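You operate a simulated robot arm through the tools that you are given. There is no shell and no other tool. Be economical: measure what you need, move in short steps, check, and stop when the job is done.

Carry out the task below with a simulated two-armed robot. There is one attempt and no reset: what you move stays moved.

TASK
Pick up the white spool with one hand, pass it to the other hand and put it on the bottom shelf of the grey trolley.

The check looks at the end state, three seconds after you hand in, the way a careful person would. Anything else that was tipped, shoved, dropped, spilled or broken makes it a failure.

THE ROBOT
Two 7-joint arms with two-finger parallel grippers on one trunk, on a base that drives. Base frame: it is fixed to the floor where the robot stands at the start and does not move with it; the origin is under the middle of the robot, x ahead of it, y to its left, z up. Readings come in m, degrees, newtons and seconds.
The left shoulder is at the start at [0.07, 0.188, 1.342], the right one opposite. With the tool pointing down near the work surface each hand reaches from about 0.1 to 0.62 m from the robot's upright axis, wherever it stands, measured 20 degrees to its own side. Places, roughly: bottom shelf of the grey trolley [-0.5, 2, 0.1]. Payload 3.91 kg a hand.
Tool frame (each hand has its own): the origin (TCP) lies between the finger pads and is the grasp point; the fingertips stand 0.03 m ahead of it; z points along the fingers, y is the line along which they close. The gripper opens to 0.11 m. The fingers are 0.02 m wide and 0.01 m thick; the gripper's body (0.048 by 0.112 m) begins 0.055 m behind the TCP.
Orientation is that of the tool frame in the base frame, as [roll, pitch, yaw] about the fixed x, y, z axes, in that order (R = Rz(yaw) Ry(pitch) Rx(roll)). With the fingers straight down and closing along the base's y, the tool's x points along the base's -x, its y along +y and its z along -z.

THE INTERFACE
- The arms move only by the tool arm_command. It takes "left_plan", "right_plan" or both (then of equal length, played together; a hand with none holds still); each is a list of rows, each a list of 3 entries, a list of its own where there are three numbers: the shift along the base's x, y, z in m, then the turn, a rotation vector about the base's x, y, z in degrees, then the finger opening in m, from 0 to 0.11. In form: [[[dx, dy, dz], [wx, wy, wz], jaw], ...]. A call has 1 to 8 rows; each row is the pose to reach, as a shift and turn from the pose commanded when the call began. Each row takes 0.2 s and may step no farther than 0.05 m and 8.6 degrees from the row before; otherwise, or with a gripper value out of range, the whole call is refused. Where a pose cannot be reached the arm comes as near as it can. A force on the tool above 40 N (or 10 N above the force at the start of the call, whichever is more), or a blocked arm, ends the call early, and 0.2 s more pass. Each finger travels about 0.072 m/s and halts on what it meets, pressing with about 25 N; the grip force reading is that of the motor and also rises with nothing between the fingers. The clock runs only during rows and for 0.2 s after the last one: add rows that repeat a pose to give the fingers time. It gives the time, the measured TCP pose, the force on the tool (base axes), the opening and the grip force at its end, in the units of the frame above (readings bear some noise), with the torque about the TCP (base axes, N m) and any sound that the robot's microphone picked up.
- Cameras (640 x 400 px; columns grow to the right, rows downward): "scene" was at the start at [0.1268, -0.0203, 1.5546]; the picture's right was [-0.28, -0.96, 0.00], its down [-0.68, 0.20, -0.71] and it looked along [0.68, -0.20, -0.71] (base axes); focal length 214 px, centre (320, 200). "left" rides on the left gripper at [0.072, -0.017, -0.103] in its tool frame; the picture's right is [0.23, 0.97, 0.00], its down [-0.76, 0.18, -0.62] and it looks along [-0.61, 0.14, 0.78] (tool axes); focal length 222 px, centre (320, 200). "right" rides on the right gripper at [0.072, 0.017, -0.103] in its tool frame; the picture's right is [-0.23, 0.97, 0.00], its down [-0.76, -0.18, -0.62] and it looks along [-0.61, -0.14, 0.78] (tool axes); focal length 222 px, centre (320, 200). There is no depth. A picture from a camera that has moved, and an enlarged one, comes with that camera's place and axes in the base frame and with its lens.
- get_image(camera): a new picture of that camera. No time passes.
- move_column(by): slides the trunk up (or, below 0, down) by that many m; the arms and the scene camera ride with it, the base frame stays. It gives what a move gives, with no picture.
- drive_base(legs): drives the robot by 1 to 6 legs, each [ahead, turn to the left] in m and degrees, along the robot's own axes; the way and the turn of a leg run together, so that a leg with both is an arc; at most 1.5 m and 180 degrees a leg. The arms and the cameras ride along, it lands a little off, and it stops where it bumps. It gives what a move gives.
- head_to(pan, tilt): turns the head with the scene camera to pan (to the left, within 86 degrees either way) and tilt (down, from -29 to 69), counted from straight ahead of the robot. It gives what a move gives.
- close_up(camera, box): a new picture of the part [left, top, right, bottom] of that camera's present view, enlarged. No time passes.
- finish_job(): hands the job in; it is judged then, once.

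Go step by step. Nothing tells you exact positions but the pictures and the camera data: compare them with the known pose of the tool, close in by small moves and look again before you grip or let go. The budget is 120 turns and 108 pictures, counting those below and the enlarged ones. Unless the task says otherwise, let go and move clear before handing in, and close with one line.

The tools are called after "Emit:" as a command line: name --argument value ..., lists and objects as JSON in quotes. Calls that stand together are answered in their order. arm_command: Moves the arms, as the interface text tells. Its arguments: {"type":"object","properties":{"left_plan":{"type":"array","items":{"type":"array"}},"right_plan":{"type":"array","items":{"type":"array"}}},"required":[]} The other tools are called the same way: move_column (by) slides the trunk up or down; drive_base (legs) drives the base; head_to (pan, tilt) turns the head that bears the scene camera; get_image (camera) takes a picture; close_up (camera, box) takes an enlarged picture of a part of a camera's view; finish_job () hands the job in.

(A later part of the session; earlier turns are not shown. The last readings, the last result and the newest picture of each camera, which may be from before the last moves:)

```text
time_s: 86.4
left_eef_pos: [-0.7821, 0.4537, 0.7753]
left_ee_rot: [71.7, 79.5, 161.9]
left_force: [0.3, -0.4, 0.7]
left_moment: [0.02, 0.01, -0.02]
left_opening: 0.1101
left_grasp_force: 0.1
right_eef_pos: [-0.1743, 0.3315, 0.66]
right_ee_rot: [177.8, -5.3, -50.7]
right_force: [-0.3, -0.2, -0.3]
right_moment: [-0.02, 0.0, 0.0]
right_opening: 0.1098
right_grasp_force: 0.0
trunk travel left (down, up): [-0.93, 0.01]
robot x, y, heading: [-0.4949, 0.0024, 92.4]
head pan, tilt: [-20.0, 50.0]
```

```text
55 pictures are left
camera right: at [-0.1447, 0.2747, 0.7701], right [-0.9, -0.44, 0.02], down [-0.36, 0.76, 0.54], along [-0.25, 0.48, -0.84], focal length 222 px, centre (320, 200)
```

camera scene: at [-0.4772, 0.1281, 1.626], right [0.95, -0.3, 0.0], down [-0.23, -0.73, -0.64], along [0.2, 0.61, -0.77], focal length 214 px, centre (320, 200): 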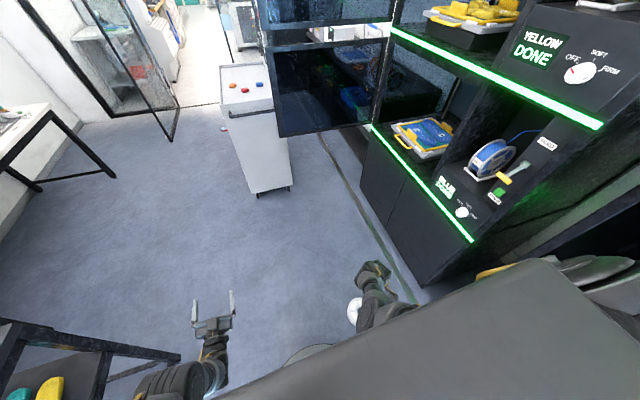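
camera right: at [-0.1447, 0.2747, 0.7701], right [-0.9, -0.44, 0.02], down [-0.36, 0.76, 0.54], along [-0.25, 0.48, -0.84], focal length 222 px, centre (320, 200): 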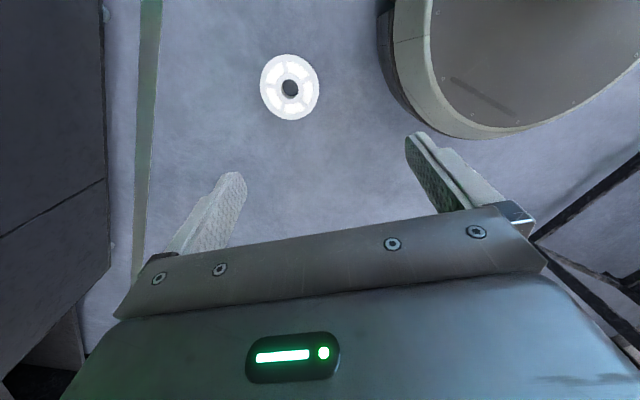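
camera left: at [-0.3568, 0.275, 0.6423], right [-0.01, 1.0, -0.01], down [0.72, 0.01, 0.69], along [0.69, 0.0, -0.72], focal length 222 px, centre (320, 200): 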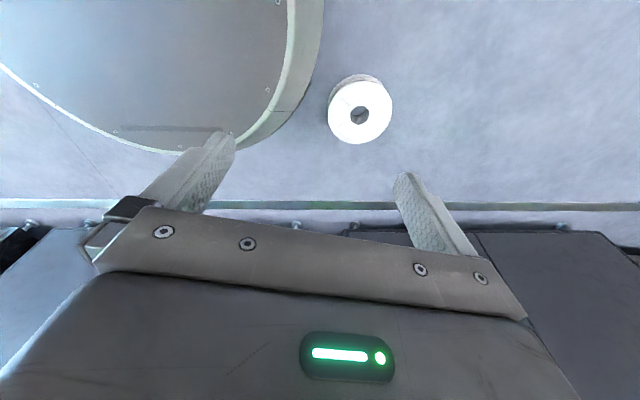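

The right arm is now natural and low, with the spool clearly at [-0.111, 0.375]. The left elbow is close to the black table, so I'll turn right 45° to face the spool before lowering the trunk.

Emit:
drive_base --legs '[[0, -45]]'

Emit:
head_to --pan 60 --tilt 50

Emit:
get_image --camera "scene"

Emit:
get_image --camera "right"

```text
time_s: 88.9
left_eef_pos: [-0.3869, 0.524, 0.7758]
left_ee_rot: [71.5, 79.5, 117.5]
left_force: [-0.2, 0.6, 0.5]
left_moment: [0.0, 0.02, 0.01]
left_opening: 0.11
left_grasp_force: 0.0
right_eef_pos: [-0.0394, 0.0086, 0.6596]
right_ee_rot: [177.6, -5.6, -95.1]
right_force: [0.1, 0.1, -0.3]
right_moment: [-0.01, 0.0, 0.0]
right_opening: 0.1099
right_grasp_force: 0.1
trunk travel left (down, up): [-0.93, 0.01]
robot x, y, heading: [-0.4919, 0.0022, 47.9]
head pan, tilt: [-20.0, 50.0]
```

```text
time_s: 90.4
left_eef_pos: [-0.3866, 0.5244, 0.7746]
left_ee_rot: [71.6, 79.6, 117.4]
left_force: [0.1, -0.3, 0.8]
left_moment: [-0.03, -0.03, 0.0]
left_opening: 0.1098
left_grasp_force: 0.0
right_eef_pos: [-0.0381, 0.0076, 0.6591]
right_ee_rot: [177.7, -5.6, -94.9]
right_force: [-0.6, 0.8, -0.4]
right_moment: [0.02, 0.0, -0.06]
right_opening: 0.11
right_grasp_force: 0.1
trunk travel left (down, up): [-0.93, 0.01]
robot x, y, heading: [-0.4971, 0.0021, 48.1]
head pan, tilt: [60.0, 50.0]
```

```text
54 pictures are left
camera scene: at [-0.489, 0.1149, 1.626], right [0.95, 0.31, 0.0], down [0.24, -0.73, -0.64], along [-0.2, 0.61, -0.77], focal length 214 px, centre (320, 200)
```

scene: 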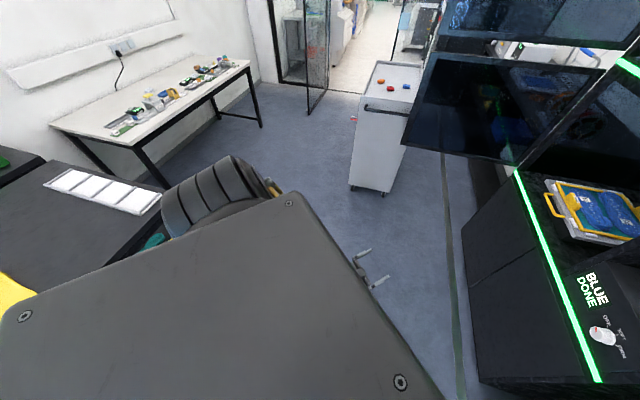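

```text
53 pictures are left
camera right: at [-0.0566, -0.0531, 0.7693], right [-0.95, 0.31, 0.02], down [0.27, 0.8, 0.54], along [0.16, 0.52, -0.84], focal length 222 px, centre (320, 200)
```

right: 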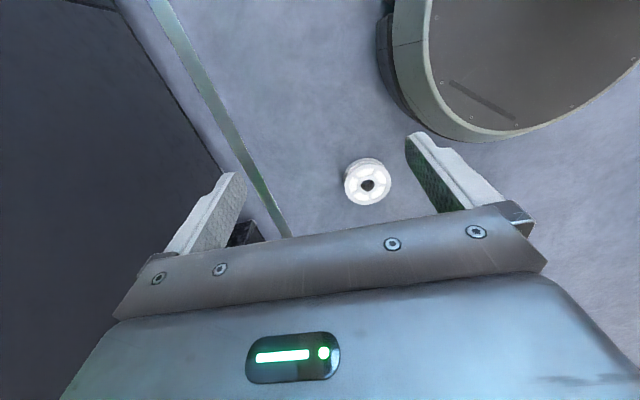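

I'll position the right hand over the spool's right rim with the closing axis radial, still high, then lower the trunk.

Emit:
arm_command --right_plan '[[[-0.004, 0.041, 0.01], [0.6, -0.6, -4.6], 0.11], [[-0.008, 0.082, 0.02], [1.1, -1.1, -9.2], 0.11], [[-0.012, 0.124, 0.03], [1.7, -1.7, -13.9], 0.11], [[-0.016, 0.165, 0.04], [2.2, -2.2, -18.5], 0.11], [[-0.02, 0.206, 0.05], [2.8, -2.8, -23.1], 0.11], [[-0.024, 0.248, 0.06], [3.4, -3.4, -27.7], 0.11], [[-0.028, 0.289, 0.07], [3.9, -3.9, -32.4], 0.11], [[-0.032, 0.33, 0.08], [4.5, -4.5, -37], 0.11]]'

Emit:
get_image --camera "right"

```text
time_s: 92.2
left_eef_pos: [-0.3868, 0.5237, 0.7757]
left_ee_rot: [71.7, 79.6, 117.5]
left_force: [0.3, 0.1, -0.6]
left_moment: [0.0, -0.01, 0.01]
left_opening: 0.1103
left_grasp_force: 0.0
right_eef_pos: [-0.074, 0.3346, 0.743]
right_ee_rot: [179.8, 0.2, -132.0]
right_force: [-0.6, -0.7, -0.8]
right_moment: [0.03, 0.03, -0.02]
right_opening: 0.11
right_grasp_force: 0.1
right hand out of reach, approached as far as the arm can: row 8
trunk travel left (down, up): [-0.93, 0.01]
robot x, y, heading: [-0.4938, 0.0042, 47.6]
head pan, tilt: [60.0, 50.0]
```

```text
52 pictures are left
camera right: at [-0.1358, 0.2912, 0.8454], right [-0.57, 0.82, 0.0], down [0.64, 0.44, 0.63], along [0.51, 0.36, -0.78], focal length 222 px, centre (320, 200)
```

right: 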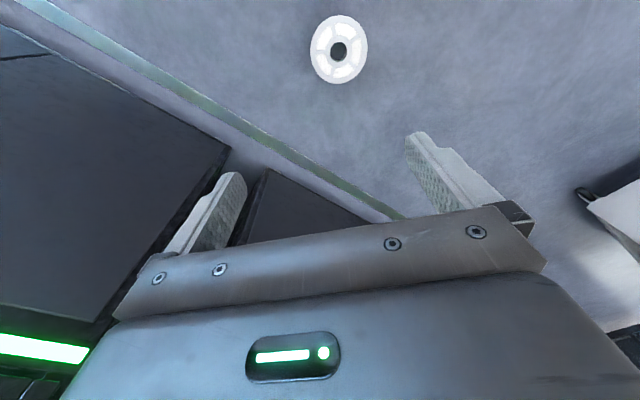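

The hand is near its outer reach, so I'll drive 8 cm closer, shift the hand back, and lower the trunk by 0.58 m.

Emit:
drive_base --legs '[[0.08, 0]]'

Emit:
arm_command --right_plan '[[[-0.025, -0.028, 0], [0, 0, 0], 0.11], [[-0.05, -0.056, 0], [0, 0, 0], 0.11], [[-0.05, -0.056, 0], [0, 0, 0], 0.11]]'

Emit:
move_column --by -0.58

Emit:
get_image --camera "right"

Emit:
head_to --pan 0 --tilt 60

Emit:
get_image --camera "scene"

```text
time_s: 93.2
left_eef_pos: [-0.3377, 0.5818, 0.7763]
left_ee_rot: [70.4, 79.4, 116.6]
left_force: [-0.2, -0.3, 0.3]
left_moment: [-0.04, 0.0, -0.01]
left_opening: 0.1099
left_grasp_force: 0.2
right_eef_pos: [-0.0238, 0.3912, 0.7454]
right_ee_rot: [179.9, 0.6, -132.0]
right_force: [-1.0, 0.1, -0.4]
right_moment: [0.01, -0.01, 0.02]
right_opening: 0.1101
right_grasp_force: 0.0
trunk travel left (down, up): [-0.93, 0.01]
robot x, y, heading: [-0.4456, 0.0615, 48.1]
head pan, tilt: [60.0, 50.0]
```

```text
time_s: 94.2
left_eef_pos: [-0.3356, 0.5818, 0.7754]
left_ee_rot: [71.4, 79.4, 117.6]
left_force: [-0.8, 0.3, 0.5]
left_moment: [-0.05, -0.03, 0.01]
left_opening: 0.1102
left_grasp_force: 0.0
right_eef_pos: [0.0305, 0.3502, 0.7826]
right_ee_rot: [-175.8, 6.9, -133.7]
right_force: [0.0, -0.4, 0.0]
right_moment: [0.04, -0.03, 0.0]
right_opening: 0.1099
right_grasp_force: 0.1
trunk travel left (down, up): [-0.93, 0.01]
robot x, y, heading: [-0.4431, 0.064, 48.3]
head pan, tilt: [60.0, 50.0]
stopped in row 3 (right hand): the arm was blocked; the commanded pose is now the measured one
```

```text
refused: -0.58 is not a number from -0.4 to 0.4
```

```text
51 pictures are left
camera right: at [-0.0462, 0.3074, 0.8733], right [-0.54, 0.84, -0.04], down [0.56, 0.4, 0.72], along [0.62, 0.36, -0.69], focal length 222 px, centre (320, 200)
```

right: 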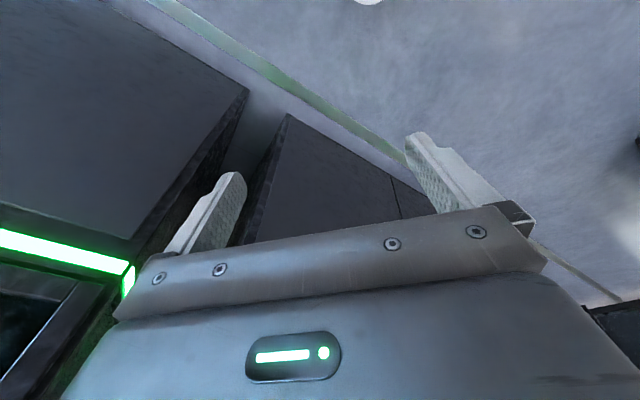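

```text
time_s: 95.5
left_eef_pos: [-0.3362, 0.5843, 0.7746]
left_ee_rot: [71.8, 79.5, 118.0]
left_force: [0.2, 0.9, 1.2]
left_moment: [0.02, -0.02, 0.02]
left_opening: 0.1103
left_grasp_force: 0.1
right_eef_pos: [0.0305, 0.3525, 0.7797]
right_ee_rot: [-175.8, 6.8, -133.8]
right_force: [0.0, -0.3, 0.0]
right_moment: [0.0, -0.03, 0.0]
right_opening: 0.11
right_grasp_force: 0.0
trunk travel left (down, up): [-0.93, 0.01]
robot x, y, heading: [-0.4454, 0.0599, 48.3]
head pan, tilt: [0.0, 60.0]
```

```text
50 pictures are left
camera scene: at [-0.3678, 0.1506, 1.6134], right [0.75, -0.67, 0.0], down [-0.58, -0.65, -0.5], along [0.33, 0.37, -0.87], focal length 214 px, centre (320, 200)
```

scene: 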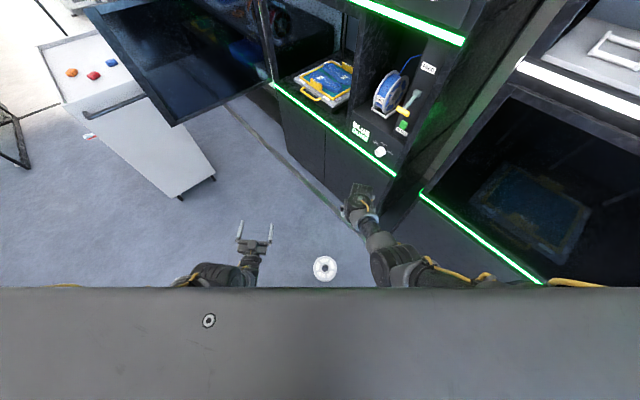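

That yaw seems to press a wrist limit. I'll turn the hand back to yaw ≈ -94° and aim for the spool's +x rim instead.

Emit:
arm_command --right_plan '[[[-0.01, 0.003, -0.01], [-0.8, 1.2, 6.5], 0.11], [[-0.025, 0.006, -0.025], [-1.6, 2.3, 13], 0.11], [[-0.04, 0.01, -0.04], [-2.4, 3.5, 19.5], 0.11], [[-0.055, 0.013, -0.055], [-3.1, 4.7, 26], 0.11], [[-0.07, 0.016, -0.07], [-3.9, 5.8, 32.5], 0.11], [[-0.087, 0.02, -0.08], [-4.7, 7, 39], 0.11], [[-0.087, 0.02, -0.08], [-4.7, 7, 39], 0.11]]'

Emit:
get_image --camera "right"

```text
time_s: 97.2
left_eef_pos: [-0.3353, 0.5833, 0.7749]
left_ee_rot: [71.7, 79.5, 117.8]
left_force: [0.1, 1.1, 0.3]
left_moment: [-0.03, 0.01, -0.01]
left_opening: 0.1103
left_grasp_force: 0.0
right_eef_pos: [-0.0604, 0.3646, 0.7084]
right_ee_rot: [179.7, -0.3, -94.8]
right_force: [-0.4, -0.4, 0.3]
right_moment: [0.0, 0.01, 0.01]
right_opening: 0.1098
right_grasp_force: 0.0
right hand out of reach, approached as far as the arm can: row 6, 7
trunk travel left (down, up): [-0.93, 0.01]
robot x, y, heading: [-0.4435, 0.0625, 48.3]
head pan, tilt: [0.0, 60.0]
```

```text
49 pictures are left
camera right: at [-0.0842, 0.2937, 0.811], right [-0.95, 0.31, 0.0], down [0.24, 0.75, 0.62], along [0.19, 0.59, -0.79], focal length 222 px, centre (320, 200)
```

right: 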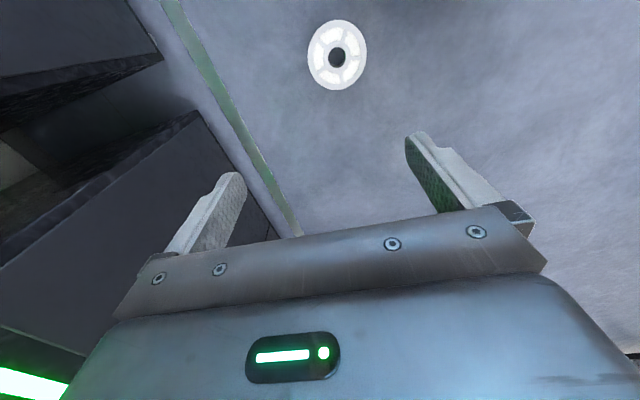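

I'm raising both hands a little relative to the shoulders, then lowering the trunk in two steps.

Emit:
arm_command --left_plan '[[[0, 0, 0.04], [0, 0, 0], 0.11], [[0, 0, 0.08], [0, 0, 0], 0.11], [[0, 0, 0.12], [0, 0, 0], 0.11], [[0, 0, 0.15], [0, 0, 0], 0.11]]' --right_plan '[[[0, 0, 0.03], [0, 0, 0], 0.11], [[0, 0, 0.06], [0, 0, 0], 0.11], [[0, 0.003, 0.09], [0, 0, 0], 0.11], [[0.003, 0.006, 0.12], [0, 0, 0], 0.11]]'

Emit:
move_column --by -0.4

Emit:
get_image --camera "right"

```text
time_s: 98.2
left_eef_pos: [-0.337, 0.5835, 0.8259]
left_ee_rot: [71.0, 79.6, 117.3]
left_force: [-0.6, -0.1, 0.9]
left_moment: [-0.03, 0.0, 0.01]
left_opening: 0.11
left_grasp_force: 0.1
left hand out of reach, approached as far as the arm can: row 2, 3, 4
right_eef_pos: [-0.0396, 0.3632, 0.8302]
right_ee_rot: [-178.7, -0.4, -95.5]
right_force: [-0.4, 0.5, 0.6]
right_moment: [0.0, 0.0, 0.0]
right_opening: 0.11
right_grasp_force: 0.2
right hand out of reach, approached as far as the arm can: row 1, 2
trunk travel left (down, up): [-0.93, 0.01]
robot x, y, heading: [-0.441, 0.0589, 47.9]
head pan, tilt: [0.0, 60.0]
```

```text
time_s: 102.0
left_eef_pos: [-0.3366, 0.5844, 0.4253]
left_ee_rot: [71.8, 79.5, 118.0]
left_force: [-0.1, -1.7, 0.2]
left_moment: [0.0, 0.03, 0.01]
left_opening: 0.1102
left_grasp_force: 0.2
right_eef_pos: [-0.0435, 0.3589, 0.4228]
right_ee_rot: [-179.1, -1.2, -95.3]
right_force: [0.0, 0.5, 0.6]
right_moment: [0.0, -0.01, 0.0]
right_opening: 0.1101
right_grasp_force: 0.0
trunk travel left (down, up): [-0.53, 0.41]
robot x, y, heading: [-0.4446, 0.0602, 48.1]
head pan, tilt: [0.0, 60.0]
```

```text
48 pictures are left
camera right: at [-0.0694, 0.2907, 0.5268], right [-0.95, 0.31, -0.02], down [0.24, 0.75, 0.61], along [0.21, 0.58, -0.79], focal length 222 px, centre (320, 200)
```

right: 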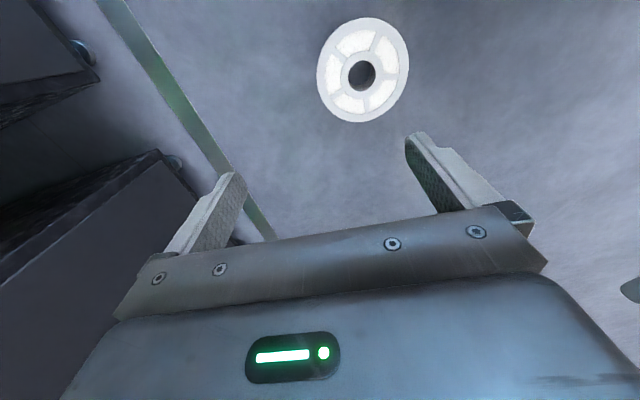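

Everything is consistent: the spool is at [-0.111, 0.378]. I'll lower the trunk by a further 0.28 m.

Emit:
move_column --by -0.28

Emit:
get_image --camera "right"

Emit:
get_image --camera "scene"

```text
time_s: 104.8
left_eef_pos: [-0.3371, 0.6159, 0.1648]
left_ee_rot: [64.5, 76.8, 111.3]
left_force: [-0.7, 0.6, -0.5]
left_moment: [-0.01, -0.02, 0.03]
left_opening: 0.1101
left_grasp_force: 0.1
right_eef_pos: [-0.0454, 0.3572, 0.1435]
right_ee_rot: [-179.1, -1.0, -95.2]
right_force: [-0.7, 0.3, 0.6]
right_moment: [0.0, -0.03, -0.01]
right_opening: 0.1098
right_grasp_force: 0.0
trunk travel left (down, up): [-0.25, 0.69]
robot x, y, heading: [-0.4437, 0.0646, 48.3]
head pan, tilt: [0.0, 60.0]
```

```text
47 pictures are left
camera right: at [-0.0705, 0.2886, 0.2472], right [-0.95, 0.31, -0.02], down [0.24, 0.75, 0.61], along [0.21, 0.58, -0.79], focal length 222 px, centre (320, 200)
```

right: 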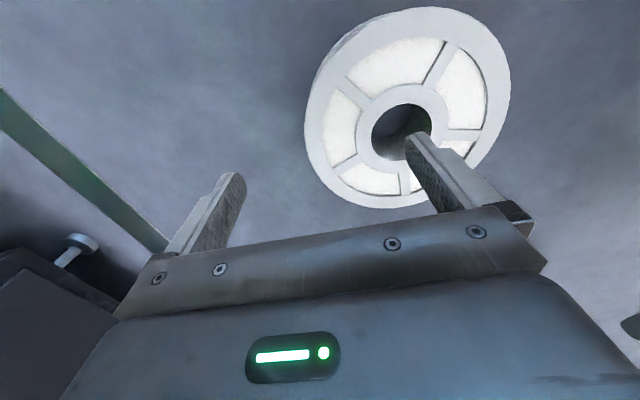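

```text
46 pictures are left
camera scene: at [-0.3676, 0.147, 0.9348], right [0.74, -0.67, 0.0], down [-0.58, -0.64, -0.5], along [0.33, 0.38, -0.86], focal length 214 px, centre (320, 200)
```

scene: 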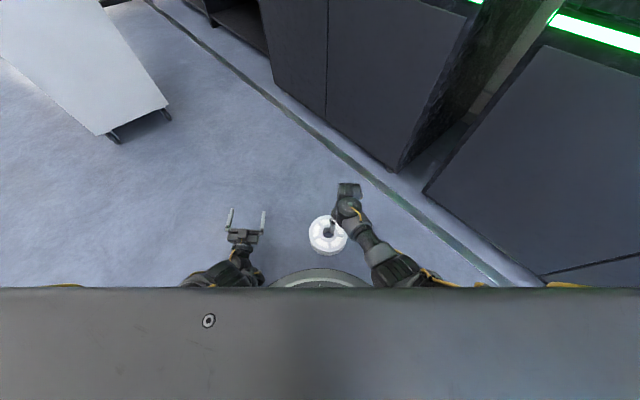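

The hub centre is [-0.111, 0.379]. I'll shift to place the inner finger over the hub hole and go down part way, then check.

Emit:
arm_command --right_plan '[[[-0.006, 0.009, 0], [-0.5, -0.7, 0], 0.11], [[-0.011, 0.017, 0], [-0.9, -1, 0], 0.11], [[-0.011, 0.017, -0.02], [-0.9, -1, 0], 0.11], [[-0.011, 0.017, -0.045], [-0.9, -1, 0], 0.11], [[-0.011, 0.017, -0.045], [-0.9, -1, 0], 0.11]]'

Emit:
get_image --camera "right"

Emit:
close_up --camera "scene" --box '[280, 170, 400, 280]'

```text
time_s: 106.2
left_eef_pos: [-0.3376, 0.6168, 0.1618]
left_ee_rot: [63.6, 76.9, 110.4]
left_force: [-0.2, 0.2, 0.4]
left_moment: [-0.03, 0.04, 0.01]
left_opening: 0.11
left_grasp_force: 0.0
right_eef_pos: [-0.0342, 0.3621, 0.0917]
right_ee_rot: [-176.4, -2.8, -95.8]
right_force: [-17.7, -14.2, 58.8]
right_moment: [0.27, 3.65, 1.21]
right_opening: 0.1099
right_grasp_force: 0.2
trunk travel left (down, up): [-0.25, 0.69]
robot x, y, heading: [-0.444, 0.063, 48.2]
head pan, tilt: [0.0, 60.0]
stopped in row 5 (right hand): the arm was blocked; the commanded pose is now the measured one
```

```text
45 pictures are left
camera right: at [-0.0642, 0.2964, 0.1961], right [-0.94, 0.32, -0.07], down [0.22, 0.77, 0.6], along [0.25, 0.55, -0.8], focal length 222 px, centre (320, 200)
```

right: 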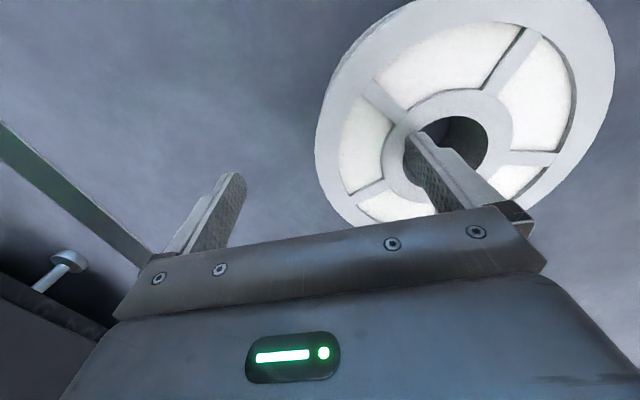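

```text
3.64 times, centred on (340, 225) of scene
camera zoom: at [-0.3712, 0.1481, 0.9307], right [0.75, -0.67, 0.0], down [-0.58, -0.64, -0.5], along [0.34, 0.37, -0.86], focal length 780 px, centre (247, 109)
```

zoom: 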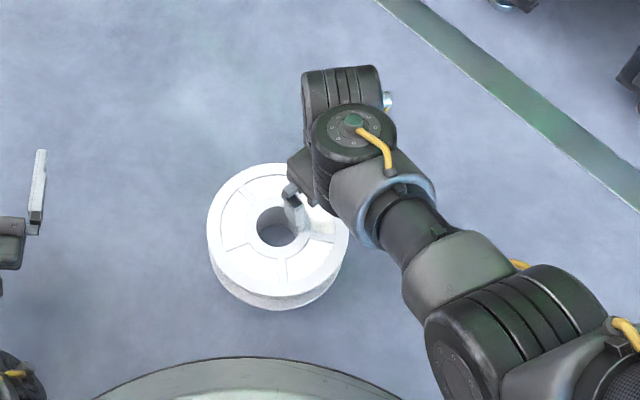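

The finger landed on the hub ring and was blocked, with the hand about 2 cm off to +x. I'll lift off and re-measure.

Emit:
arm_command --right_plan '[[[0, 0, 0.02], [0, 0, 0], 0.11], [[0, 0, 0.04], [0, 0, 0], 0.11], [[-0.01, 0.005, 0.045], [-2, 1, 0], 0.11], [[-0.022, 0.012, 0.045], [-4, 2.5, 0], 0.11], [[-0.022, 0.012, 0.045], [-4, 2.5, 0], 0.11]]'

Emit:
get_image --camera "right"

```text
time_s: 107.4
left_eef_pos: [-0.3369, 0.6151, 0.1604]
left_ee_rot: [65.1, 77.1, 111.8]
left_force: [0.0, -0.9, -0.6]
left_moment: [0.01, -0.01, 0.04]
left_opening: 0.1102
left_grasp_force: 0.0
right_eef_pos: [-0.0564, 0.3739, 0.1365]
right_ee_rot: [-178.8, -7.2, -95.9]
right_force: [-0.5, -0.4, 0.1]
right_moment: [-0.04, -0.02, 0.0]
right_opening: 0.1097
right_grasp_force: 0.1
trunk travel left (down, up): [-0.25, 0.69]
robot x, y, heading: [-0.4455, 0.0603, 48.3]
head pan, tilt: [0.0, 60.0]
```

```text
43 pictures are left
camera right: at [-0.0821, 0.316, 0.246], right [-0.95, 0.32, -0.05], down [0.25, 0.81, 0.53], along [0.21, 0.48, -0.85], focal length 222 px, centre (320, 200)
```

right: 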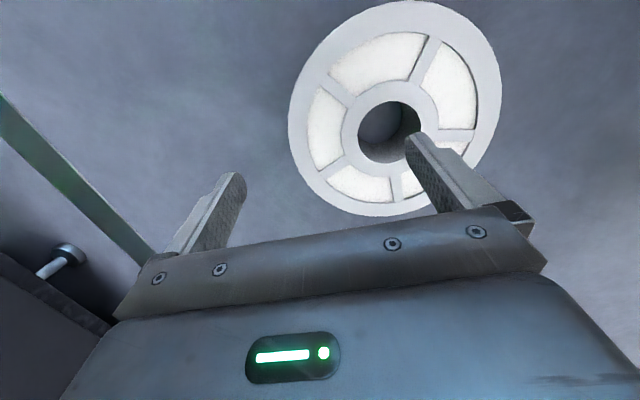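

The position is right over the hub now, but the hand leans about 7°. I'll straighten it, verify, then descend.

Emit:
arm_command --right_plan '[[[0, 0, -0.005], [3.6, 0.2, 0], 0.11], [[0, 0.001, -0.01], [7.2, 0.5, 0], 0.11], [[0, 0.001, -0.025], [7.2, 0.5, 0], 0.11], [[0, 0.001, -0.025], [7.2, 0.5, 0], 0.11]]'

Emit:
get_image --camera "right"

```text
time_s: 108.4
left_eef_pos: [-0.338, 0.6155, 0.1613]
left_ee_rot: [65.0, 76.9, 111.8]
left_force: [-0.8, 0.2, 0.1]
left_moment: [-0.01, 0.0, -0.01]
left_opening: 0.1103
left_grasp_force: 0.1
right_eef_pos: [-0.0518, 0.368, 0.108]
right_ee_rot: [-179.7, -0.5, -95.8]
right_force: [0.1, -0.6, 0.9]
right_moment: [0.0, -0.02, 0.03]
right_opening: 0.11
right_grasp_force: 0.1
trunk travel left (down, up): [-0.25, 0.69]
robot x, y, heading: [-0.44, 0.0635, 48.4]
head pan, tilt: [0.0, 60.0]
```

```text
42 pictures are left
camera right: at [-0.0776, 0.2987, 0.2108], right [-0.95, 0.33, -0.01], down [0.25, 0.74, 0.62], along [0.21, 0.58, -0.79], focal length 222 px, centre (320, 200)
```

right: 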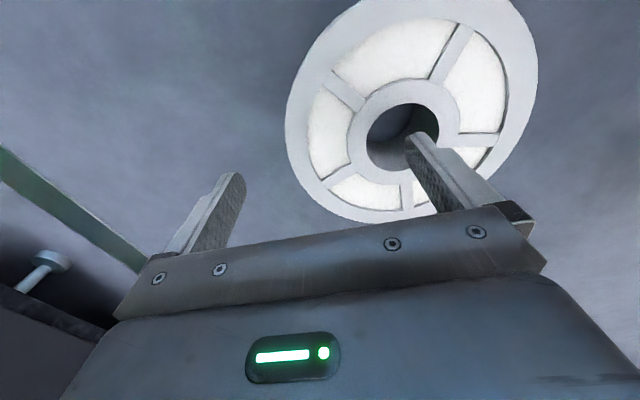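

The inner finger is centred over the hub hole. I'll descend 3 cm and check.

Emit:
arm_command --right_plan '[[[0, 0, -0.01], [0, 0, 0], 0.11], [[0, 0, -0.02], [0, 0, 0], 0.11], [[0, 0, -0.03], [0, 0, 0], 0.11]]'

Emit:
get_image --camera "right"

```text
time_s: 109.2
left_eef_pos: [-0.3377, 0.6156, 0.161]
left_ee_rot: [64.9, 77.0, 111.7]
left_force: [0.0, 0.4, 0.0]
left_moment: [0.01, 0.02, -0.03]
left_opening: 0.11
left_grasp_force: 0.0
right_eef_pos: [-0.0504, 0.3709, 0.0794]
right_ee_rot: [-179.6, -0.3, -96.0]
right_force: [-0.3, 0.4, -0.1]
right_moment: [0.05, -0.01, -0.03]
right_opening: 0.1098
right_grasp_force: 0.1
trunk travel left (down, up): [-0.25, 0.69]
robot x, y, heading: [-0.4461, 0.0615, 48.1]
head pan, tilt: [0.0, 60.0]
```

```text
41 pictures are left
camera right: at [-0.0762, 0.3001, 0.1822], right [-0.94, 0.33, -0.01], down [0.25, 0.74, 0.62], along [0.21, 0.58, -0.78], focal length 222 px, centre (320, 200)
```

right: 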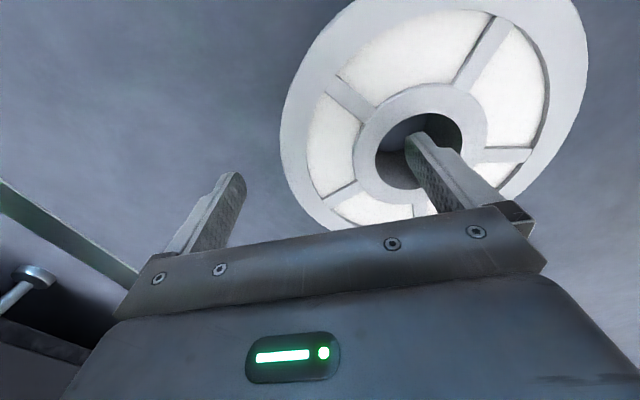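

The finger is inside the hub with no contact force. I'll go down the rest of the way and close slowly.

Emit:
arm_command --right_plan '[[[-0.001, 0, -0.012], [0, 0, 0], 0.11], [[-0.002, 0, -0.024], [0, 0, 0], 0.11], [[-0.002, 0, -0.034], [0, 0, 0], 0.11], [[-0.002, 0, -0.034], [0, 0, 0], 0.11]]'

Emit:
arm_command --right_plan '[[[0, 0, 0], [0, 0, 0], 0.09], [[0, 0, 0], [0, 0, 0], 0.075], [[0, 0, 0], [0, 0, 0], 0.06], [[0, 0, 0], [0, 0, 0], 0.04], [[0, 0, 0], [0, 0, 0], 0.03], [[0, 0, 0], [0, 0, 0], 0.03]]'

Emit:
get_image --camera "right"

```text
time_s: 110.2
left_eef_pos: [-0.3366, 0.6156, 0.1606]
left_ee_rot: [64.8, 77.0, 111.7]
left_force: [0.1, -0.3, 1.1]
left_moment: [-0.03, -0.02, 0.01]
left_opening: 0.1101
left_grasp_force: 0.2
right_eef_pos: [-0.0596, 0.3757, 0.0475]
right_ee_rot: [180.0, 0.2, -95.9]
right_force: [-0.2, 0.0, -0.8]
right_moment: [-0.01, 0.02, 0.0]
right_opening: 0.1102
right_grasp_force: 0.0
trunk travel left (down, up): [-0.25, 0.69]
robot x, y, heading: [-0.4464, 0.0638, 48.3]
head pan, tilt: [0.0, 60.0]
```

```text
time_s: 111.6
left_eef_pos: [-0.3356, 0.6154, 0.1605]
left_ee_rot: [64.8, 77.0, 111.5]
left_force: [0.1, 0.5, 0.4]
left_moment: [0.01, 0.0, -0.01]
left_opening: 0.1099
left_grasp_force: 0.1
right_eef_pos: [-0.0585, 0.3744, 0.0475]
right_ee_rot: [-179.9, 0.1, -95.7]
right_force: [3.0, -1.0, 3.8]
right_moment: [0.29, -0.03, -0.12]
right_opening: 0.0618
right_grasp_force: 24.7
trunk travel left (down, up): [-0.25, 0.69]
robot x, y, heading: [-0.4459, 0.061, 48.1]
head pan, tilt: [0.0, 60.0]
```

```text
40 pictures are left
camera right: at [-0.0831, 0.3036, 0.1497], right [-0.95, 0.33, 0.0], down [0.25, 0.74, 0.62], along [0.2, 0.59, -0.78], focal length 222 px, centre (320, 200)
```

right: 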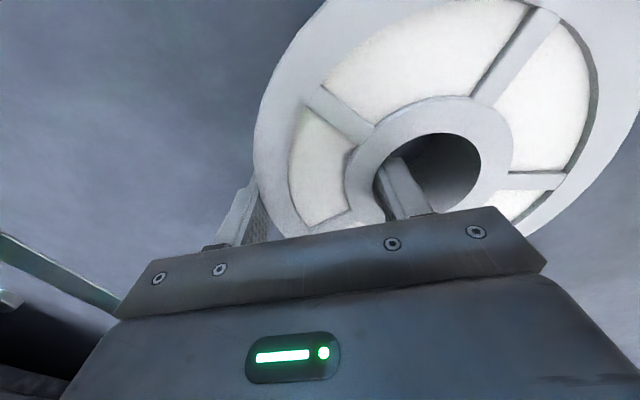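

The spool is gripped radially, hub to rim, at 0.062 m. I'll lift it with the trunk, which keeps the arms' postures.

Emit:
move_column --by 0.1

Emit:
move_column --by 0.3

Emit:
get_image --camera "right"

Emit:
get_image --camera "scene"

Emit:
get_image --camera "left"

```text
time_s: 112.9
left_eef_pos: [-0.3359, 0.6148, 0.2612]
left_ee_rot: [65.0, 77.1, 111.9]
left_force: [-0.9, -0.2, -0.7]
left_moment: [-0.01, 0.01, -0.01]
left_opening: 0.1099
left_grasp_force: 0.2
right_eef_pos: [-0.0595, 0.374, 0.1468]
right_ee_rot: [-179.9, -0.1, -95.8]
right_force: [-0.4, -0.7, -6.3]
right_moment: [-0.03, -0.34, 0.0]
right_opening: 0.0616
right_grasp_force: 25.8
trunk travel left (down, up): [-0.35, 0.59]
robot x, y, heading: [-0.4431, 0.0626, 48.3]
head pan, tilt: [0.0, 60.0]
```

```text
time_s: 115.9
left_eef_pos: [-0.3369, 0.616, 0.5616]
left_ee_rot: [65.2, 77.0, 111.8]
left_force: [0.3, 0.6, 0.3]
left_moment: [0.01, 0.0, 0.01]
left_opening: 0.11
left_grasp_force: 0.1
right_eef_pos: [-0.0588, 0.3748, 0.4468]
right_ee_rot: [-179.9, 0.0, -95.8]
right_force: [0.5, 0.3, -6.2]
right_moment: [-0.02, -0.32, -0.02]
right_opening: 0.0616
right_grasp_force: 24.6
trunk travel left (down, up): [-0.65, 0.29]
robot x, y, heading: [-0.4422, 0.0632, 47.8]
head pan, tilt: [0.0, 60.0]
```

```text
39 pictures are left
camera right: at [-0.0832, 0.3038, 0.5492], right [-0.95, 0.32, 0.0], down [0.25, 0.74, 0.62], along [0.2, 0.59, -0.78], focal length 222 px, centre (320, 200)
```

right: 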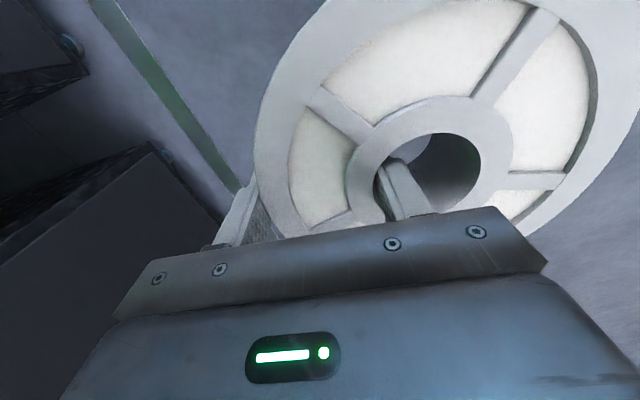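

```text
38 pictures are left
camera scene: at [-0.3673, 0.1511, 1.3333], right [0.74, -0.67, 0.0], down [-0.58, -0.65, -0.5], along [0.33, 0.37, -0.87], focal length 214 px, centre (320, 200)
```

scene: 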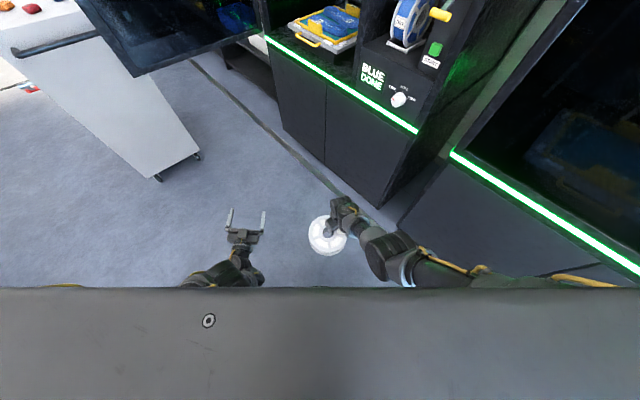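

```text
37 pictures are left
camera left: at [-0.4009, 0.5448, 0.4776], right [-0.72, 0.69, -0.02], down [-0.49, -0.49, 0.72], along [0.49, 0.53, 0.69], focal length 222 px, centre (320, 200)
```

left: 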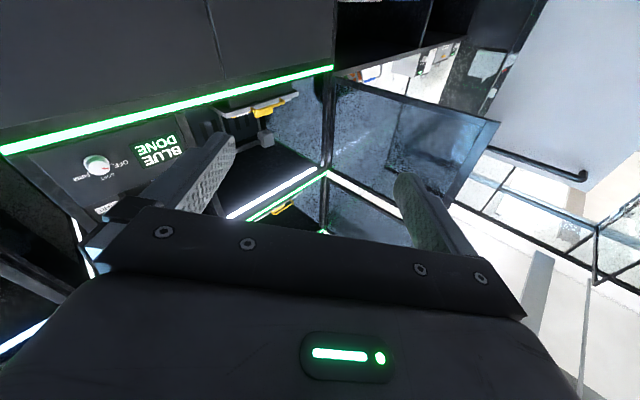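

The spool lifted cleanly and is held axis-vertical. The left hand points forward with a horizontal closing line, so I'll roll it so its fingers close vertically and can straddle the flanges.

Emit:
arm_command --left_plan '[[[0, 0, 0], [5.5, 5.8, 0.8], 0.11], [[0, 0, 0], [11, 11.6, 1.5], 0.11], [[0, 0, 0], [16.5, 17.3, 2.3], 0.11], [[0, 0, 0], [22, 23.1, 3], 0.11], [[0, 0, 0], [27.4, 28.9, 3.8], 0.11], [[0, 0, 0], [32.9, 34.7, 4.6], 0.11], [[0, 0, 0], [38.4, 40.4, 5.3], 0.11], [[0, 0, 0], [43.9, 46.2, 6.1], 0.11]]'

Emit:
get_image --camera "scene"

```text
time_s: 117.7
left_eef_pos: [-0.3359, 0.6156, 0.5625]
left_ee_rot: [84.6, 14.1, 135.0]
left_force: [-0.1, 0.5, -0.4]
left_moment: [0.0, 0.02, 0.02]
left_opening: 0.11
left_grasp_force: 0.2
right_eef_pos: [-0.0585, 0.3745, 0.4478]
right_ee_rot: [-180.0, -0.2, -95.8]
right_force: [-0.6, -0.4, -6.6]
right_moment: [-0.08, -0.32, -0.01]
right_opening: 0.0617
right_grasp_force: 24.9
trunk travel left (down, up): [-0.65, 0.29]
robot x, y, heading: [-0.4453, 0.0635, 48.2]
head pan, tilt: [0.0, 60.0]
```

```text
36 pictures are left
camera scene: at [-0.3673, 0.151, 1.3333], right [0.74, -0.67, 0.0], down [-0.58, -0.65, -0.5], along [0.33, 0.37, -0.87], focal length 214 px, centre (320, 200)
```

scene: 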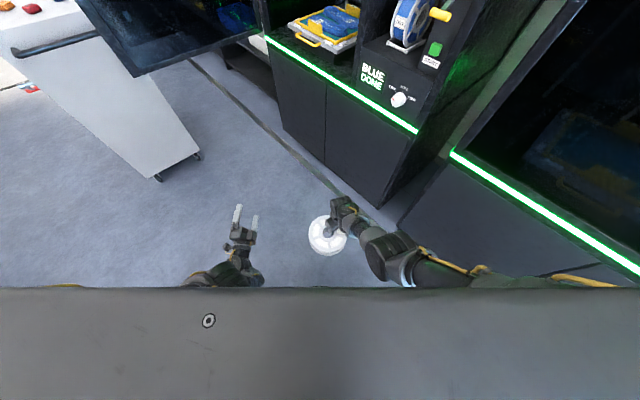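

The roll works. I'll level the left tool, yaw it toward the right, and bring it to a pre-grasp spot beside the spool while the right hand raises the spool to the same height.

Emit:
arm_command --left_plan '[[[0.001, -0.031, 0], [1.2, 1.6, -3.1], 0.11], [[0.003, -0.062, 0], [2.3, 3.1, -6.3], 0.11], [[0.004, -0.092, 0], [3.5, 4.7, -9.4], 0.11], [[0.006, -0.123, 0], [4.6, 6.2, -12.5], 0.11], [[0.007, -0.154, 0], [5.8, 7.8, -15.6], 0.11], [[0.008, -0.185, 0], [6.9, 9.3, -18.8], 0.11], [[0.01, -0.215, 0], [8.1, 10.9, -21.9], 0.11], [[0.011, -0.246, 0], [9.2, 12.4, -25], 0.11]]' --right_plan '[[[0, 0, 0.01], [0, 0, 0], 0.03], [[0, 0, 0.02], [0, 0, 0], 0.03], [[-0.005, 0, 0.035], [0, 0, 0], 0.03], [[-0.01, 0.005, 0.05], [0, 0, 0], 0.03], [[-0.015, 0.01, 0.065], [0, 0, 0], 0.03], [[-0.02, 0.015, 0.08], [0, 0, 0], 0.03], [[-0.025, 0.02, 0.095], [0, 0, 0], 0.03], [[-0.03, 0.025, 0.11], [0, 0, 0], 0.03]]'

Emit:
get_image --camera "left"

Emit:
get_image --camera "scene"

```text
time_s: 119.5
left_eef_pos: [-0.3231, 0.3693, 0.5214]
left_ee_rot: [90.0, -0.2, 110.5]
left_force: [-0.4, 0.1, -0.3]
left_moment: [-0.01, -0.02, -0.03]
left_opening: 0.1099
left_grasp_force: 0.1
left hand out of reach, approached as far as the arm can: row 2, 3, 4, 5, 6, 7, 8
right_eef_pos: [-0.0792, 0.3971, 0.5556]
right_ee_rot: [-179.2, -0.1, -95.9]
right_force: [-0.7, 0.3, -6.4]
right_moment: [-0.07, -0.35, 0.0]
right_opening: 0.0619
right_grasp_force: 24.7
trunk travel left (down, up): [-0.65, 0.29]
robot x, y, heading: [-0.4427, 0.0588, 48.2]
head pan, tilt: [0.0, 60.0]
```

```text
35 pictures are left
camera left: at [-0.444, 0.4014, 0.5059], right [-0.08, 0.21, 0.97], down [-0.32, -0.93, 0.17], along [0.95, -0.3, 0.14], focal length 222 px, centre (320, 200)
```

left: 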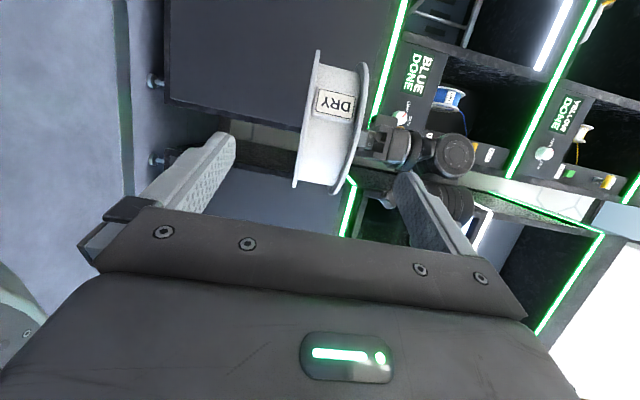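

```text
34 pictures are left
camera scene: at [-0.3678, 0.1505, 1.3334], right [0.74, -0.67, 0.0], down [-0.58, -0.65, -0.5], along [0.33, 0.37, -0.87], focal length 214 px, centre (320, 200)
```

scene: 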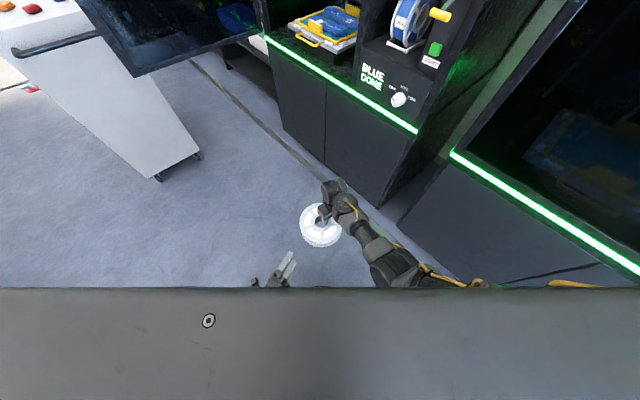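

The left camera sees the spool well, level and at almost the right height. I'll close the gap part way with both hands, lowering the right slightly, and look again.

Emit:
arm_command --left_plan '[[[0.015, 0.001, 0], [0, 0, 0], 0.1], [[0.03, 0.002, 0], [0, 0, 0], 0.09], [[0.045, 0.004, 0], [0, 0, 0], 0.09], [[0.055, 0.006, 0], [0, 0, 0], 0.09], [[0.055, 0.006, 0], [0, 0, 0], 0.09]]' --right_plan '[[[-0.01, 0, -0.005], [0, 0, 0], 0.03], [[-0.02, 0, -0.01], [0, 0, 0], 0.03], [[-0.03, 0, -0.015], [0, 0, 0], 0.03], [[-0.03, 0, -0.018], [0, 0, 0], 0.03], [[-0.03, 0, -0.018], [0, 0, 0], 0.03]]'

Emit:
get_image --camera "left"

```text
time_s: 120.9
left_eef_pos: [-0.2825, 0.3811, 0.5153]
left_ee_rot: [91.2, -1.2, 110.7]
left_force: [-1.1, 0.0, -0.6]
left_moment: [-0.04, -0.02, 0.0]
left_opening: 0.09
left_grasp_force: 0.0
right_eef_pos: [-0.0881, 0.3937, 0.5395]
right_ee_rot: [-177.8, -0.3, -96.7]
right_force: [-0.3, -0.3, -6.6]
right_moment: [-0.08, -0.31, 0.01]
right_opening: 0.0615
right_grasp_force: 25.2
trunk travel left (down, up): [-0.65, 0.29]
robot x, y, heading: [-0.4441, 0.0638, 48.2]
head pan, tilt: [0.0, 60.0]
stopped in row 5 (right hand): the arm was blocked; the commanded pose is now the measured one
```

```text
33 pictures are left
camera left: at [-0.4036, 0.4134, 0.5035], right [-0.05, 0.2, 0.98], down [-0.31, -0.93, 0.17], along [0.95, -0.29, 0.11], focal length 222 px, centre (320, 200)
```

left: 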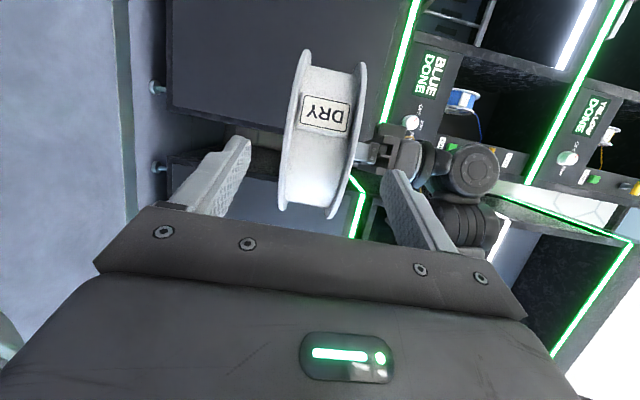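

The right arm can't come further, so the left will go in. The fingers straddle the spool well in view. I'll advance 5 cm.

Emit:
arm_command --left_plan '[[[0.015, -0.002, 0.002], [0, 0, 0], 0.09], [[0.03, -0.004, 0.004], [0, 0, 0], 0.09], [[0.045, -0.006, 0.006], [0, 0, 0], 0.09], [[0.055, -0.007, 0.006], [0, 0, 0], 0.09], [[0.055, -0.007, 0.006], [0, 0, 0], 0.09]]'

Emit:
get_image --camera "left"

Emit:
get_image --camera "right"

```text
time_s: 122.3
left_eef_pos: [-0.2654, 0.3972, 0.5036]
left_ee_rot: [93.8, -4.3, 110.7]
left_force: [0.5, -0.4, -0.5]
left_moment: [0.01, -0.01, 0.0]
left_opening: 0.0902
left_grasp_force: 0.0
right_eef_pos: [-0.0879, 0.392, 0.5386]
right_ee_rot: [-177.8, -0.3, -96.7]
right_force: [0.3, -1.1, -6.5]
right_moment: [-0.07, -0.34, -0.02]
right_opening: 0.0617
right_grasp_force: 25.0
trunk travel left (down, up): [-0.65, 0.29]
robot x, y, heading: [-0.4442, 0.0585, 48.2]
head pan, tilt: [0.0, 60.0]
stopped in row 5 (left hand): the arm was blocked; the commanded pose is now the measured one
```

```text
32 pictures are left
camera left: at [-0.3876, 0.4281, 0.4993], right [0.01, 0.17, 0.99], down [-0.3, -0.94, 0.16], along [0.95, -0.29, 0.04], focal length 222 px, centre (320, 200)
```

left: 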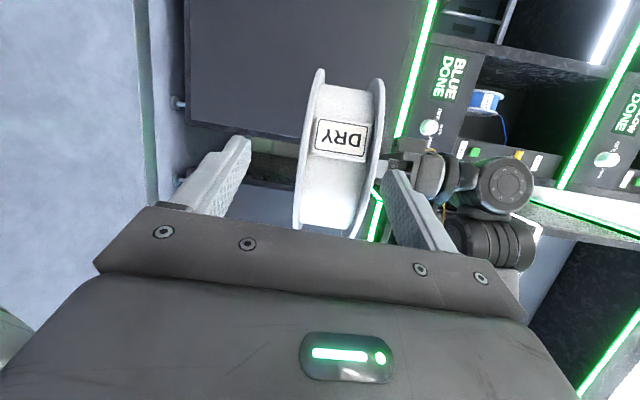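

```text
31 pictures are left
camera right: at [-0.1176, 0.3236, 0.6406], right [-0.94, 0.34, -0.04], down [0.24, 0.74, 0.63], along [0.24, 0.58, -0.78], focal length 222 px, centre (320, 200)
```

right: 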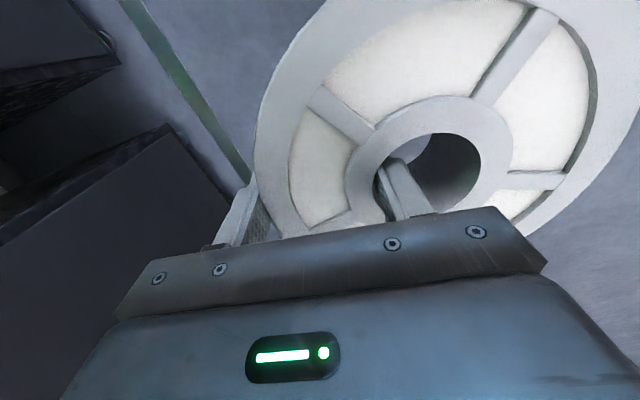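

Both arms are near limits here. The left arm is nearly straight, so I'll restore its level pose slightly back and try moving the right hand left while yawing it, which freed it before.

Emit:
arm_command --left_plan '[[[-0.006, -0.005, 0.004], [-0.7, -1.3, 0], 0.09], [[-0.012, -0.01, 0.008], [-1.4, -2.6, 0], 0.09], [[-0.02, -0.016, 0.012], [-2.7, -5.1, 0], 0.09], [[-0.02, -0.016, 0.012], [-2.7, -5.1, 0], 0.09], [[-0.02, -0.016, 0.012], [-2.7, -5.1, 0], 0.09]]' --right_plan '[[[-0.005, 0.003, 0], [0, 0, 5], 0.03], [[-0.015, 0.006, 0], [0, 0, 10], 0.03], [[-0.025, 0.01, 0], [0, 0, 15], 0.03], [[-0.035, 0.015, 0], [0, 0, 20], 0.03], [[-0.05, 0.02, 0], [0, 0, 25], 0.03]]'

Emit:
get_image --camera "left"

```text
time_s: 123.5
left_eef_pos: [-0.2838, 0.3798, 0.5154]
left_ee_rot: [89.9, 0.3, 110.7]
left_force: [-0.6, -0.1, -0.3]
left_moment: [0.0, -0.01, -0.01]
left_opening: 0.0898
left_grasp_force: 0.0
right_eef_pos: [-0.1248, 0.4076, 0.5378]
right_ee_rot: [-177.0, -1.0, -72.2]
right_force: [0.2, -0.2, -6.0]
right_moment: [0.08, -0.25, 0.01]
right_opening: 0.0617
right_grasp_force: 24.3
trunk travel left (down, up): [-0.65, 0.29]
robot x, y, heading: [-0.4457, 0.061, 48.5]
head pan, tilt: [0.0, 60.0]
```

```text
30 pictures are left
camera left: at [-0.4051, 0.4097, 0.4987], right [-0.08, 0.22, 0.97], down [-0.31, -0.93, 0.18], along [0.95, -0.29, 0.15], focal length 222 px, centre (320, 200)
```

left: 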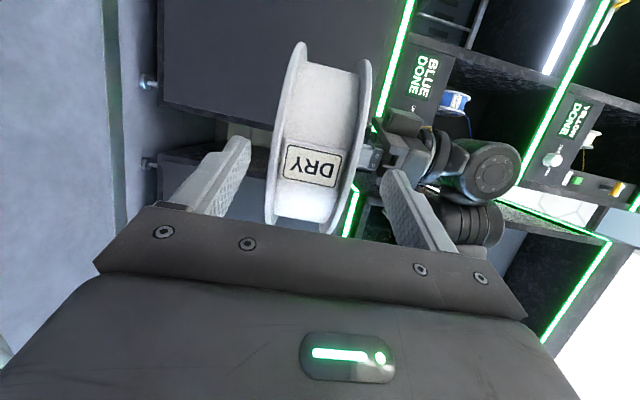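

That freed it. I'll continue moving the right hand to bring the spool between the left fingers.

Emit:
arm_command --right_plan '[[[-0.01, 0.004, 0], [0, 0, 2.5], 0.03], [[-0.02, 0.008, -0.001], [0, 0, 5], 0.03], [[-0.03, 0.012, -0.002], [0, 0, 7.5], 0.03], [[-0.042, 0.016, -0.003], [0, 0, 10], 0.03], [[-0.053, 0.019, -0.003], [0, 0, 10], 0.03], [[-0.053, 0.019, -0.003], [0, 0, 10], 0.03]]'

Emit:
get_image --camera "left"

Emit:
get_image --camera "right"

```text
time_s: 125.1
left_eef_pos: [-0.2843, 0.3794, 0.5142]
left_ee_rot: [90.1, 0.2, 110.8]
left_force: [4.5, -1.2, -11.6]
left_moment: [-0.04, -0.07, 0.02]
left_opening: 0.0956
left_grasp_force: 5.7
right_eef_pos: [-0.1404, 0.4007, 0.5147]
right_ee_rot: [-176.1, -4.2, -63.4]
right_force: [-4.0, 0.6, 5.1]
right_moment: [-0.1, 1.43, -0.19]
right_opening: 0.0632
right_grasp_force: 25.2
trunk travel left (down, up): [-0.65, 0.29]
robot x, y, heading: [-0.4432, 0.0621, 48.1]
head pan, tilt: [0.0, 60.0]
stopped in row 6 (right hand): the arm was blocked; the commanded pose is now the measured one
```

```text
29 pictures are left
camera left: at [-0.4058, 0.4102, 0.498], right [-0.08, 0.22, 0.97], down [-0.31, -0.93, 0.18], along [0.95, -0.29, 0.14], focal length 222 px, centre (320, 200)
```

left: 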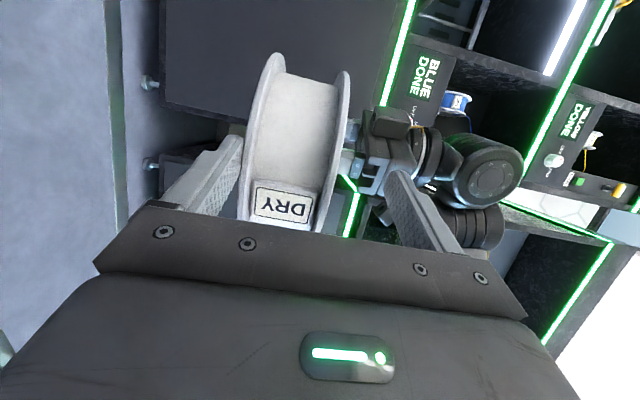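

```text
28 pictures are left
camera right: at [-0.1334, 0.3329, 0.6205], right [-0.97, -0.23, -0.08], down [-0.24, 0.78, 0.58], along [-0.07, 0.58, -0.81], focal length 222 px, centre (320, 200)
```

right: 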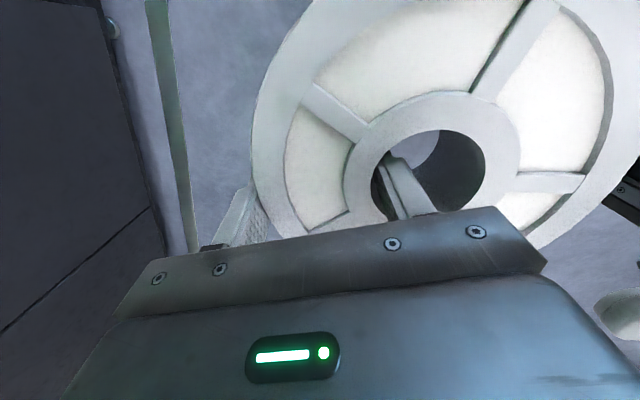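

The spool's lower flange is resting on the lower left finger, off-centre. I'll open the left a bit and shift it down and sideways to centre on the spool's edge.

Emit:
arm_command --left_plan '[[[0, 0, -0.006], [0, 0, 0], 0.1], [[0.004, -0.006, -0.01], [0, 0, 0], 0.1], [[0.012, -0.014, -0.012], [0, 0, 0], 0.1], [[0.022, -0.022, -0.012], [0, 0, 0], 0.1], [[0.032, -0.025, -0.012], [0, 0, 0], 0.1], [[0.038, -0.025, -0.012], [0, 0, 0], 0.1], [[0.038, -0.025, -0.012], [0, 0, 0], 0.1]]'

Emit:
get_image --camera "left"

```text
time_s: 126.7
left_eef_pos: [-0.2461, 0.3546, 0.5038]
left_ee_rot: [90.0, 0.2, 110.8]
left_force: [-0.4, 0.1, -0.9]
left_moment: [-0.02, -0.01, -0.04]
left_opening: 0.0999
left_grasp_force: 0.0
right_eef_pos: [-0.141, 0.4016, 0.5137]
right_ee_rot: [-176.1, -4.2, -63.6]
right_force: [0.1, -0.5, -6.3]
right_moment: [0.15, -0.29, -0.04]
right_opening: 0.062
right_grasp_force: 24.7
trunk travel left (down, up): [-0.65, 0.29]
robot x, y, heading: [-0.4481, 0.0652, 47.9]
head pan, tilt: [0.0, 60.0]
```

```text
27 pictures are left
camera left: at [-0.3684, 0.3857, 0.4864], right [-0.08, 0.21, 0.97], down [-0.31, -0.93, 0.18], along [0.95, -0.29, 0.14], focal length 222 px, centre (320, 200)
```

left: 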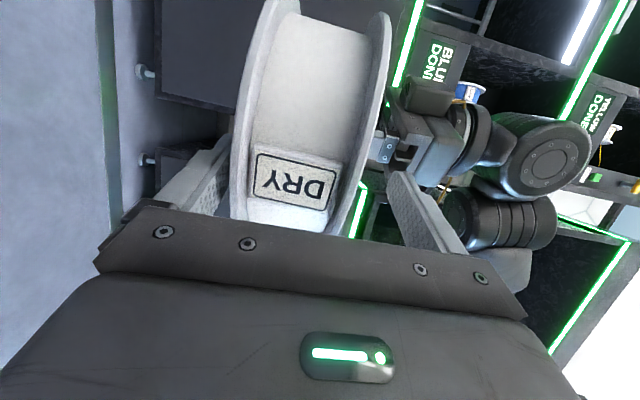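

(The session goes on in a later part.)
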